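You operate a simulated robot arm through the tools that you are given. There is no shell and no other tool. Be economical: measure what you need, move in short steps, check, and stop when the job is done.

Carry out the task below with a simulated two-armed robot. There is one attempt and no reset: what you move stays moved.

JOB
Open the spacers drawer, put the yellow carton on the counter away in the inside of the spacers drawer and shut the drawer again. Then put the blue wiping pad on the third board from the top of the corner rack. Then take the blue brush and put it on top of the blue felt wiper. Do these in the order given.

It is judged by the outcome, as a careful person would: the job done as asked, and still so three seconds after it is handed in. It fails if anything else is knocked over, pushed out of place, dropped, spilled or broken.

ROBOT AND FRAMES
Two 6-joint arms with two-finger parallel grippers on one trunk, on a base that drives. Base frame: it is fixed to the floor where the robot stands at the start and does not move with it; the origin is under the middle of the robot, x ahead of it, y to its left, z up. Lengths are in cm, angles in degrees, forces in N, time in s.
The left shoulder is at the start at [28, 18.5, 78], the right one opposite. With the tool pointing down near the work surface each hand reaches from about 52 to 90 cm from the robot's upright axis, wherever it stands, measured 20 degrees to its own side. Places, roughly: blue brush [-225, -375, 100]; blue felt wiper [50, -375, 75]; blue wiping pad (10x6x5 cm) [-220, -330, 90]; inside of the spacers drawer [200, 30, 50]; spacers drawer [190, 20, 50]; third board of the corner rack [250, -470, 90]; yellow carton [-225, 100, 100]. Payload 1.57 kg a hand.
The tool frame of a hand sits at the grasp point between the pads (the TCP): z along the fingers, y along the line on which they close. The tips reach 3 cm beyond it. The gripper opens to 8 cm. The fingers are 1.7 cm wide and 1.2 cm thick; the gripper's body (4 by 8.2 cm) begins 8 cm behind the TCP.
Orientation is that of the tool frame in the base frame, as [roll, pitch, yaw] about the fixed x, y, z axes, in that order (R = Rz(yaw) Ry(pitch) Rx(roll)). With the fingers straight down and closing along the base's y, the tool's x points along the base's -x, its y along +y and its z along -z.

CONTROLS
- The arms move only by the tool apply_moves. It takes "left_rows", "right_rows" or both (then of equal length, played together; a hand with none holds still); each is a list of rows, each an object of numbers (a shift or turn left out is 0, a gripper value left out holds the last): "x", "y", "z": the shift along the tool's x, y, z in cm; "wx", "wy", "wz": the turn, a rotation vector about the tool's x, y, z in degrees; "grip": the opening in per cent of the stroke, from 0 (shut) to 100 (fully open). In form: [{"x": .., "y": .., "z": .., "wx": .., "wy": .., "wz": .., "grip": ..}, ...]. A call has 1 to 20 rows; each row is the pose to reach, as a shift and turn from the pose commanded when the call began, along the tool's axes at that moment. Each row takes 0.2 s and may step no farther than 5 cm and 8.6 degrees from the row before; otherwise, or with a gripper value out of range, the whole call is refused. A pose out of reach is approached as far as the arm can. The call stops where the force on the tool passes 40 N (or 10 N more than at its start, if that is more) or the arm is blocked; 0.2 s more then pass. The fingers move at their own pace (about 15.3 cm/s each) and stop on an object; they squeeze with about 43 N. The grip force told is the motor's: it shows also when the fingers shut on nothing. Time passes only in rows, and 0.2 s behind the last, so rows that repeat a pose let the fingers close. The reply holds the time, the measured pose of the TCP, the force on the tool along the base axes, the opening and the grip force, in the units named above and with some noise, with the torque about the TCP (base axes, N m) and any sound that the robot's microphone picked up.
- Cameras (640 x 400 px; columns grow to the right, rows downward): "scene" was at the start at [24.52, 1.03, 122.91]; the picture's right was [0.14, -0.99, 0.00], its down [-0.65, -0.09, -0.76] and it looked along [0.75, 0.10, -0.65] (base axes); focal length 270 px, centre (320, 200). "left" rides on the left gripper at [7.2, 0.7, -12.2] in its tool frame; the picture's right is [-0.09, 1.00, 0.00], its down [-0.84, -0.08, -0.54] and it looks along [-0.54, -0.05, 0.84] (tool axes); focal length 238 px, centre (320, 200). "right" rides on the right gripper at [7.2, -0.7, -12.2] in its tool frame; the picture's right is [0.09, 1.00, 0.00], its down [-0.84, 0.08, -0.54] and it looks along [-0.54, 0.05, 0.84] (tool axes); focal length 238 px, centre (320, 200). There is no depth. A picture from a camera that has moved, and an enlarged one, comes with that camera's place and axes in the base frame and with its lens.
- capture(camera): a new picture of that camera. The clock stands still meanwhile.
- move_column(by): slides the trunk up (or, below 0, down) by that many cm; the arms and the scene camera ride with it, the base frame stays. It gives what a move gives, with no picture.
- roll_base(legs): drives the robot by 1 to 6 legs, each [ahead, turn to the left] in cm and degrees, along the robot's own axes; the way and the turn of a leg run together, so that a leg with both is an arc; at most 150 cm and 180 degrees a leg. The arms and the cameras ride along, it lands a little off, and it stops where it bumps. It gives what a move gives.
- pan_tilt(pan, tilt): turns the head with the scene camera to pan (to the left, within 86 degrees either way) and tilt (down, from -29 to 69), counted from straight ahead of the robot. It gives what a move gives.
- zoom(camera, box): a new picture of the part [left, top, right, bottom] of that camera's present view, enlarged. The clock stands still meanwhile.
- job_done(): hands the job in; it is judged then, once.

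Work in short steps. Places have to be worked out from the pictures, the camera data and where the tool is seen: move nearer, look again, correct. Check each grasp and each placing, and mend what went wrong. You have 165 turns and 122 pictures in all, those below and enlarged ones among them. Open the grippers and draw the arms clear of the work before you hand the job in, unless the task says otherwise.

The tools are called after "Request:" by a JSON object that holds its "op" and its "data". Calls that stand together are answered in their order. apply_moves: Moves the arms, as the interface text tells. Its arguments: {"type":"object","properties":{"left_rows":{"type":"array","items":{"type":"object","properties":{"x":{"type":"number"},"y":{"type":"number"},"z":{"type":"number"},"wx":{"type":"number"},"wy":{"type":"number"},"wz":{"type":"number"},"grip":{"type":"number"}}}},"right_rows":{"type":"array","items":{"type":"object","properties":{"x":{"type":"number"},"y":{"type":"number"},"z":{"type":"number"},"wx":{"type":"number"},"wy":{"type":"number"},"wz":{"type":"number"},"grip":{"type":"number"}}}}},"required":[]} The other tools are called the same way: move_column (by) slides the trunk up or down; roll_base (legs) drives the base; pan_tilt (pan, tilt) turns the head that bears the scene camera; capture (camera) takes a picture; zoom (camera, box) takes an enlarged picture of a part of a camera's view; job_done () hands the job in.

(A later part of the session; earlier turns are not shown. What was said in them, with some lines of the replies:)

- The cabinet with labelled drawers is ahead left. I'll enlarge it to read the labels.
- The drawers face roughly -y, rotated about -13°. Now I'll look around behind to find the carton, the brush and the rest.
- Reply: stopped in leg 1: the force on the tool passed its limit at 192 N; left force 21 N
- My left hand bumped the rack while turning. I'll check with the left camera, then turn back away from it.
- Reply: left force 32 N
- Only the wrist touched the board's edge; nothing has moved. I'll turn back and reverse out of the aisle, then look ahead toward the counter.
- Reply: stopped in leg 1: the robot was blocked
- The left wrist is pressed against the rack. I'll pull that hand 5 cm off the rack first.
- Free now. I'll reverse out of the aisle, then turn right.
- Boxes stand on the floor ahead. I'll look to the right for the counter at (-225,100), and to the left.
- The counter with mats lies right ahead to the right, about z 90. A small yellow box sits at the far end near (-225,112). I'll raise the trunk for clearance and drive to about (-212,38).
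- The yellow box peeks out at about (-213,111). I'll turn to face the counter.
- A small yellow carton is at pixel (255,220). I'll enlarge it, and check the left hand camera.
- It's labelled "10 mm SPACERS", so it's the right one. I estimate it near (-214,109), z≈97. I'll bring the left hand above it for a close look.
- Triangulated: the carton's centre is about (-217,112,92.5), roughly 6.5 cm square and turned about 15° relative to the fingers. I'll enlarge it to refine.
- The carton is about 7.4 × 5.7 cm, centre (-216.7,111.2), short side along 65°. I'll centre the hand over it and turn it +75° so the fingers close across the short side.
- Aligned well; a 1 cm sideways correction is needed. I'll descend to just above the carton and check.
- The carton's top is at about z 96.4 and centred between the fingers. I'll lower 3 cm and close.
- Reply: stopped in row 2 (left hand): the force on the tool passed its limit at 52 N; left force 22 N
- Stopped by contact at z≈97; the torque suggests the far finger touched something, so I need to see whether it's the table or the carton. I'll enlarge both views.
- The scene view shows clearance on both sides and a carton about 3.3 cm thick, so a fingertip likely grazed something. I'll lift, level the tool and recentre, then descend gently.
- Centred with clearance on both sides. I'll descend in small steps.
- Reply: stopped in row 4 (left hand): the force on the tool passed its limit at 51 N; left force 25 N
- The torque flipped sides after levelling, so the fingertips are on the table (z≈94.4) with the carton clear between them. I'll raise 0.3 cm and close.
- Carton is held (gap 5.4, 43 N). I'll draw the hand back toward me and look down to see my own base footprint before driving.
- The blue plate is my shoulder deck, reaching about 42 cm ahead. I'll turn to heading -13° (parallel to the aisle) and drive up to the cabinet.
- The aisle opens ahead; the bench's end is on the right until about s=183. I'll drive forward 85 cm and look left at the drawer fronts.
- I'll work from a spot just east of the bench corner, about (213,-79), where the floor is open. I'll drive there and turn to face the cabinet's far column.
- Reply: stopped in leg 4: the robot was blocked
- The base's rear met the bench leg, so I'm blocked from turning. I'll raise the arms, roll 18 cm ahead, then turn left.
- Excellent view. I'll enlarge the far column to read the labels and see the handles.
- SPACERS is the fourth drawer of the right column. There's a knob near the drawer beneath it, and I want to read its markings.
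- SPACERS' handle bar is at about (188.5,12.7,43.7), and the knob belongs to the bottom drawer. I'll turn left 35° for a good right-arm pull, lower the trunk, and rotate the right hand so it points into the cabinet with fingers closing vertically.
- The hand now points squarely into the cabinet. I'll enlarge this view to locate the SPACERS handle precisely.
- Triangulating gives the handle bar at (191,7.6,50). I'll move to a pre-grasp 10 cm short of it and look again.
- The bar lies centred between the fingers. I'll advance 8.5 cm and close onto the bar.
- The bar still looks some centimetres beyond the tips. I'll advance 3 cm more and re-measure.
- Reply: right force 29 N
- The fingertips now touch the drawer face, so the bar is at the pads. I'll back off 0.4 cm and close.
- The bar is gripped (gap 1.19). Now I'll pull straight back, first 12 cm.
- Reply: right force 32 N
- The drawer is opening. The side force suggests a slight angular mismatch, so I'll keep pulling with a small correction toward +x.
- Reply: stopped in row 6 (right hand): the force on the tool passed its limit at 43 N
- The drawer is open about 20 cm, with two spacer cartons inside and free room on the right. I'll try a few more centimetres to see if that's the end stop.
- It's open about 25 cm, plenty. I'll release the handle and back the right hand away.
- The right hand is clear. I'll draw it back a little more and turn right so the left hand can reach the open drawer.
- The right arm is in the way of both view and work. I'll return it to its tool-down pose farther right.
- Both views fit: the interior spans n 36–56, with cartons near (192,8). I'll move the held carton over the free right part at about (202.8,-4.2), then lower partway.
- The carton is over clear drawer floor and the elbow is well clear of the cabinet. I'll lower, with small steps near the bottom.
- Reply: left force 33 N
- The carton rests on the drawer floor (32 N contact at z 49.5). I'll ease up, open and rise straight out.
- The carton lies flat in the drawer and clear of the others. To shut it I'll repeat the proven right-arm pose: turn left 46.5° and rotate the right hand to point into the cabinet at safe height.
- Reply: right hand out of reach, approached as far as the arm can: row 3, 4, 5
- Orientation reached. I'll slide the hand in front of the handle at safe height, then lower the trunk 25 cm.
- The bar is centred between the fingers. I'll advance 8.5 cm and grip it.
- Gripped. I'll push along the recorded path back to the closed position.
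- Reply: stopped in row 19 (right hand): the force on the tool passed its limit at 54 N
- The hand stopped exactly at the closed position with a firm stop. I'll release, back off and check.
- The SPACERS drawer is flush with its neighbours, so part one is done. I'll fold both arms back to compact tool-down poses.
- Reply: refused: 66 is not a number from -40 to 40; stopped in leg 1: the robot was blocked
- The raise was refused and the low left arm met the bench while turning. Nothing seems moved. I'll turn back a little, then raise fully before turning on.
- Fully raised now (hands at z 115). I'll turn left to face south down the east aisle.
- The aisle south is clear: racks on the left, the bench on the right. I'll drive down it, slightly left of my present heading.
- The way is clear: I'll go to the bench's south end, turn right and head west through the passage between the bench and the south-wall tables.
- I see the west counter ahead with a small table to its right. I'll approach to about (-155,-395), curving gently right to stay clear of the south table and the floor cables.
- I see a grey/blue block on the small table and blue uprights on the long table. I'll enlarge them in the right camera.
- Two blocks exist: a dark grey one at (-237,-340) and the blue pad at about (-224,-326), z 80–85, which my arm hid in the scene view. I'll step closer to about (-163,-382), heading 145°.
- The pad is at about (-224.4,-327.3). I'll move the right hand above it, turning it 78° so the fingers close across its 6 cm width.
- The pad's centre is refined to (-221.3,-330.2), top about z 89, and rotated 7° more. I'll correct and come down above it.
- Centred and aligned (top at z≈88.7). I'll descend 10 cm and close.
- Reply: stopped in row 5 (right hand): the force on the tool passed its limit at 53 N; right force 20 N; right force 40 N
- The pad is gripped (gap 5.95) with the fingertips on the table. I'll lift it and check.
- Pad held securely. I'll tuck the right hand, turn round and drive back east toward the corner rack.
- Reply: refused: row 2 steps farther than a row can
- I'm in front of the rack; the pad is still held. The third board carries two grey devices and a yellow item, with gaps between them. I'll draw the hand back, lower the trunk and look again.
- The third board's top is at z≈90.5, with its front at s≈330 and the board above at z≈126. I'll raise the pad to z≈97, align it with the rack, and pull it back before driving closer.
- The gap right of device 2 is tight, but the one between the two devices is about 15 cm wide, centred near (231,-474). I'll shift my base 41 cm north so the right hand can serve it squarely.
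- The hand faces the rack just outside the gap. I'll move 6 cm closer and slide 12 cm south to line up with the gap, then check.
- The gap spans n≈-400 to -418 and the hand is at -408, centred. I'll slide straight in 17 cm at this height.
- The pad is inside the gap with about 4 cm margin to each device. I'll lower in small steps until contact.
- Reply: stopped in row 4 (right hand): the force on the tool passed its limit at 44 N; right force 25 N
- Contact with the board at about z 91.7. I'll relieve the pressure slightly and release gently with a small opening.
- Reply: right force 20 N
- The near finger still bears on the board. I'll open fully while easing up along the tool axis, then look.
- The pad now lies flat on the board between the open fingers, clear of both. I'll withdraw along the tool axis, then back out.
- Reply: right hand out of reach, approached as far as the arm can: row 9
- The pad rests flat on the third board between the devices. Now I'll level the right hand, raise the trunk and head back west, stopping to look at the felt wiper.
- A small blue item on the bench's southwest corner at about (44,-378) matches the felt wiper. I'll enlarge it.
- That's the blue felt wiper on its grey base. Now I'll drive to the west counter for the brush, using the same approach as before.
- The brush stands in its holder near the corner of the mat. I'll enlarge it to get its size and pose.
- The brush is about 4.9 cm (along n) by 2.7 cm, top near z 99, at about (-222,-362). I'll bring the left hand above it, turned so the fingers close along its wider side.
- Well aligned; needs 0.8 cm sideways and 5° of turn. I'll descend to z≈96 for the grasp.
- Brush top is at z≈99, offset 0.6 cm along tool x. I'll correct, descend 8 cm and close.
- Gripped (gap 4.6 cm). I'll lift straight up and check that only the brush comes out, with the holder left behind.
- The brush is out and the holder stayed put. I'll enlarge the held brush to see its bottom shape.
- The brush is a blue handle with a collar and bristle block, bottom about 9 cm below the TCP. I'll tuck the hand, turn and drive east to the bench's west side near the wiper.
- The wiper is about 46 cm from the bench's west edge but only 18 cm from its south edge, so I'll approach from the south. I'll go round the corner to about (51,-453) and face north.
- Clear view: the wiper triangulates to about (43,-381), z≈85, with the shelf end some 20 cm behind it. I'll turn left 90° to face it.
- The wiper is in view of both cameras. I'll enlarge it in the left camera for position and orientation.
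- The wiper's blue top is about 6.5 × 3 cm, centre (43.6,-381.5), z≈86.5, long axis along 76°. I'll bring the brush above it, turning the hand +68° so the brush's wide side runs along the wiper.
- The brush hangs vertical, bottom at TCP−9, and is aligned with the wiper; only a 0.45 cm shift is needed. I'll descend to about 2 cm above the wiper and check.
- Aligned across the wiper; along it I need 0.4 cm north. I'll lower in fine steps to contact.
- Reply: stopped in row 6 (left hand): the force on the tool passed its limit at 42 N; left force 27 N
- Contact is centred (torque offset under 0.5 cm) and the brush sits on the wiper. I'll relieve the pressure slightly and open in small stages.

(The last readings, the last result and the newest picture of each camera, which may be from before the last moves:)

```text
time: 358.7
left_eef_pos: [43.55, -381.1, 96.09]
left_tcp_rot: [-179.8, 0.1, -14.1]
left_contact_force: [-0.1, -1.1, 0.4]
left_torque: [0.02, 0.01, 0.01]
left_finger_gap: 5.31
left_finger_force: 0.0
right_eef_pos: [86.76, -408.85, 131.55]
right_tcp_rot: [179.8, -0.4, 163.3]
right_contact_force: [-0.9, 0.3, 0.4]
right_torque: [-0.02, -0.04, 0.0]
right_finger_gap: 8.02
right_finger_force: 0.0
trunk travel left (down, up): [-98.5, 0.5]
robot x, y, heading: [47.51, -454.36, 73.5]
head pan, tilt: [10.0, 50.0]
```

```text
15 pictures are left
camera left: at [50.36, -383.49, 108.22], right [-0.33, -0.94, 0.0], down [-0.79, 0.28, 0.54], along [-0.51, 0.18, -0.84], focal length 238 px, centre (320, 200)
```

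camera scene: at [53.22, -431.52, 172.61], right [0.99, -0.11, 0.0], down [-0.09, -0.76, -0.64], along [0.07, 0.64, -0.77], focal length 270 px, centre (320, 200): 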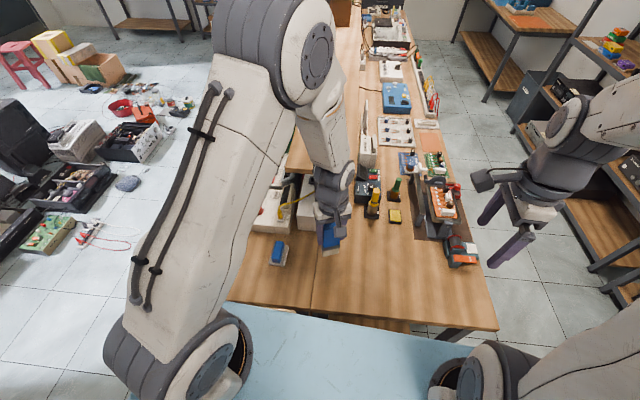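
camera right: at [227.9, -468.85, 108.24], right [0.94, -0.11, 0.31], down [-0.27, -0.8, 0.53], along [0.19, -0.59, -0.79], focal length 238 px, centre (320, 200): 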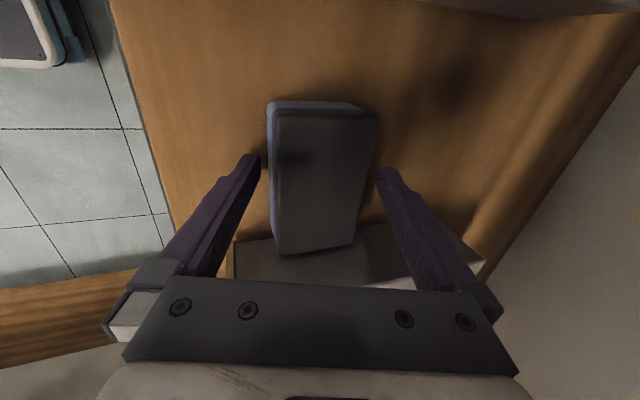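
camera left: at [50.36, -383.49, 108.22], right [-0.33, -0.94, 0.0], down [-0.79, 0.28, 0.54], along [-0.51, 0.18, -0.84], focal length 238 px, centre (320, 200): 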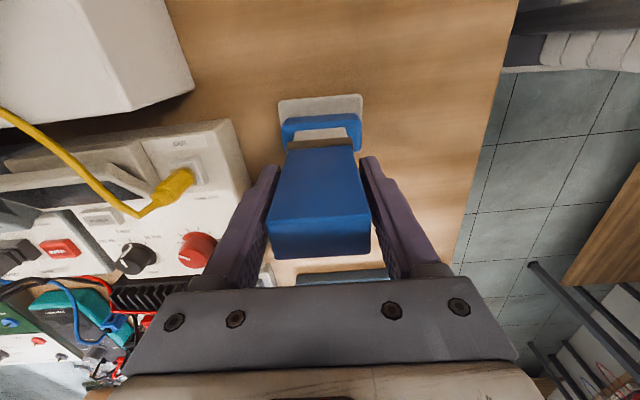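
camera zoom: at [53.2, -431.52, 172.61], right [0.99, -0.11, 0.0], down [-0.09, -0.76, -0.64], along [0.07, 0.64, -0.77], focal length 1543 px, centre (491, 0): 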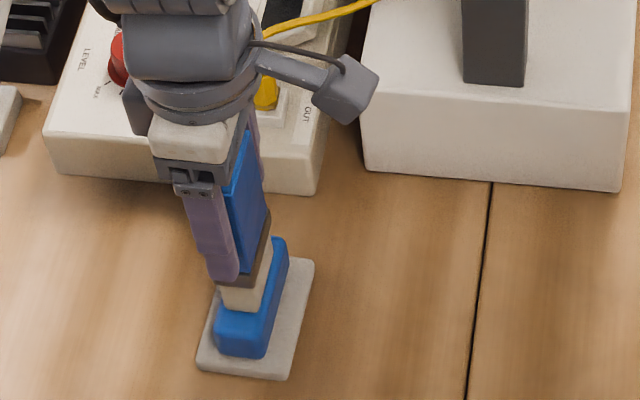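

The brush stands by itself with the fingers free (0 N). I'll open fully and rise straight up.

Request:
{"op": "apply_moves", "data": {"left_rows": [{"grip": 80}, {"grip": 100}, {"grip": 100}, {"z": -1}, {"z": -2.5}, {"z": -5}, {"z": -8}, {"z": -12}, {"z": -16}]}}

Request:
{"op": "zoom", "data": {"camera": "scene", "box": [250, 200, 330, 270]}}

```text
time: 360.7
left_eef_pos: [43.54, -381.25, 111.81]
left_tcp_rot: [-179.8, -0.1, -14.0]
left_contact_force: [0.6, -0.1, -1.3]
left_torque: [0.0, 0.01, 0.01]
left_finger_gap: 8.01
left_finger_force: 0.0
right_eef_pos: [86.82, -408.77, 131.64]
right_tcp_rot: [179.8, -0.3, 163.3]
right_contact_force: [-0.2, -0.6, 0.1]
right_torque: [-0.02, -0.04, 0.04]
right_finger_gap: 7.99
right_finger_force: 0.0
trunk travel left (down, up): [-98.5, 0.5]
robot x, y, heading: [47.55, -454.67, 73.5]
head pan, tilt: [10.0, 50.0]
```

```text
5.71 times, centred on (290, 235) of scene
camera zoom: at [53.2, -431.53, 172.61], right [0.99, -0.11, 0.0], down [-0.09, -0.76, -0.64], along [0.07, 0.64, -0.77], focal length 1543 px, centre (491, 0)
```

zoom: 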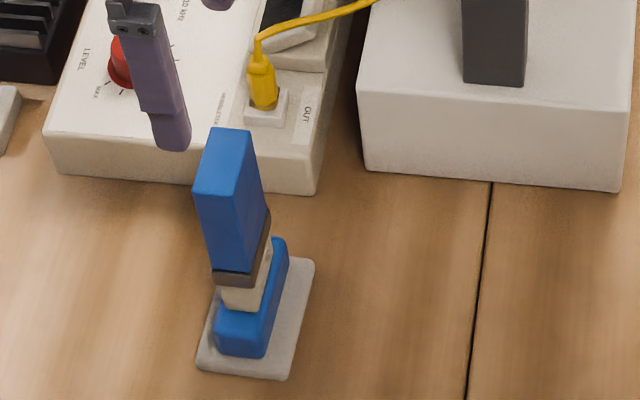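

The brush stands upright on the wiper. I'll draw the left hand back, clear of the work, and do a last check.

Request:
{"op": "apply_moves", "data": {"left_rows": [{"z": -2, "y": 2}, {"z": -4, "y": 6}, {"z": -4, "y": 10.5}, {"z": -4, "y": 15}, {"z": -4, "y": 19}, {"z": -4, "y": 19}]}}

Request:
{"op": "capture", "data": {"camera": "scene"}}

```text
time: 362.1
left_eef_pos: [39.06, -397.54, 115.64]
left_tcp_rot: [-179.8, -0.1, -14.0]
left_contact_force: [0.0, 0.2, 0.5]
left_torque: [0.03, -0.03, -0.01]
left_finger_gap: 8.02
left_finger_force: 0.1
left hand out of reach, approached as far as the arm can: row 5, 6
right_eef_pos: [86.82, -408.7, 131.67]
right_tcp_rot: [179.8, -0.3, 163.5]
right_contact_force: [0.5, -0.7, -0.4]
right_torque: [0.01, -0.01, -0.02]
right_finger_gap: 7.97
right_finger_force: 0.1
trunk travel left (down, up): [-98.5, 0.5]
robot x, y, heading: [47.38, -454.33, 73.6]
head pan, tilt: [10.0, 50.0]
```

```text
13 pictures are left
camera scene: at [53.2, -431.52, 172.61], right [0.99, -0.11, 0.0], down [-0.09, -0.76, -0.64], along [0.07, 0.64, -0.77], focal length 270 px, centre (320, 200)
```

scene: 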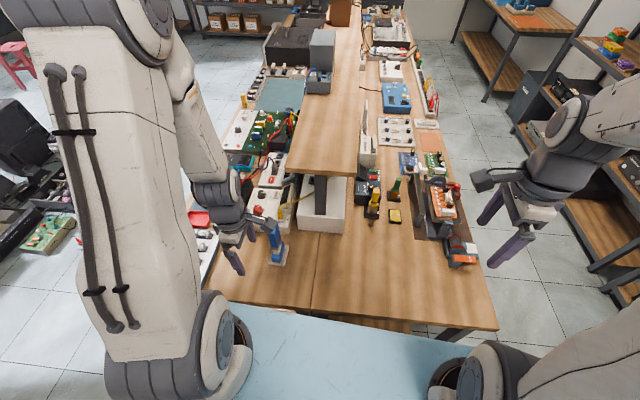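

The brush still stands on the wiper, both grippers are open and the hands are clear, so I'm handing in.

Request:
{"op": "job_done", "data": {}}

```text
The job is handed in.
```

The whole job was done in the order given:
- **Carton:** the yellow carton (10 mm spacers) is inside the spacers drawer, and the drawer is shut flush.
- **Pad:** the blue wiping pad lies flat on the third board from the top of the corner rack, between two grey devices.
- **Brush:** the blue brush stands upright on the blue felt wiper, and it was still standing when I handed in. The wiper's top is only about 3 cm wide, so it is balanced there, not lying flat.
- **Bumps:** while driving I hit furniture three times. My left wrist struck a rack board at the start, reading 192 N, and later my base and then my left arm touched the bench. In the pictures I checked afterwards, nothing looked moved, but I didn't inspect every item nearby.
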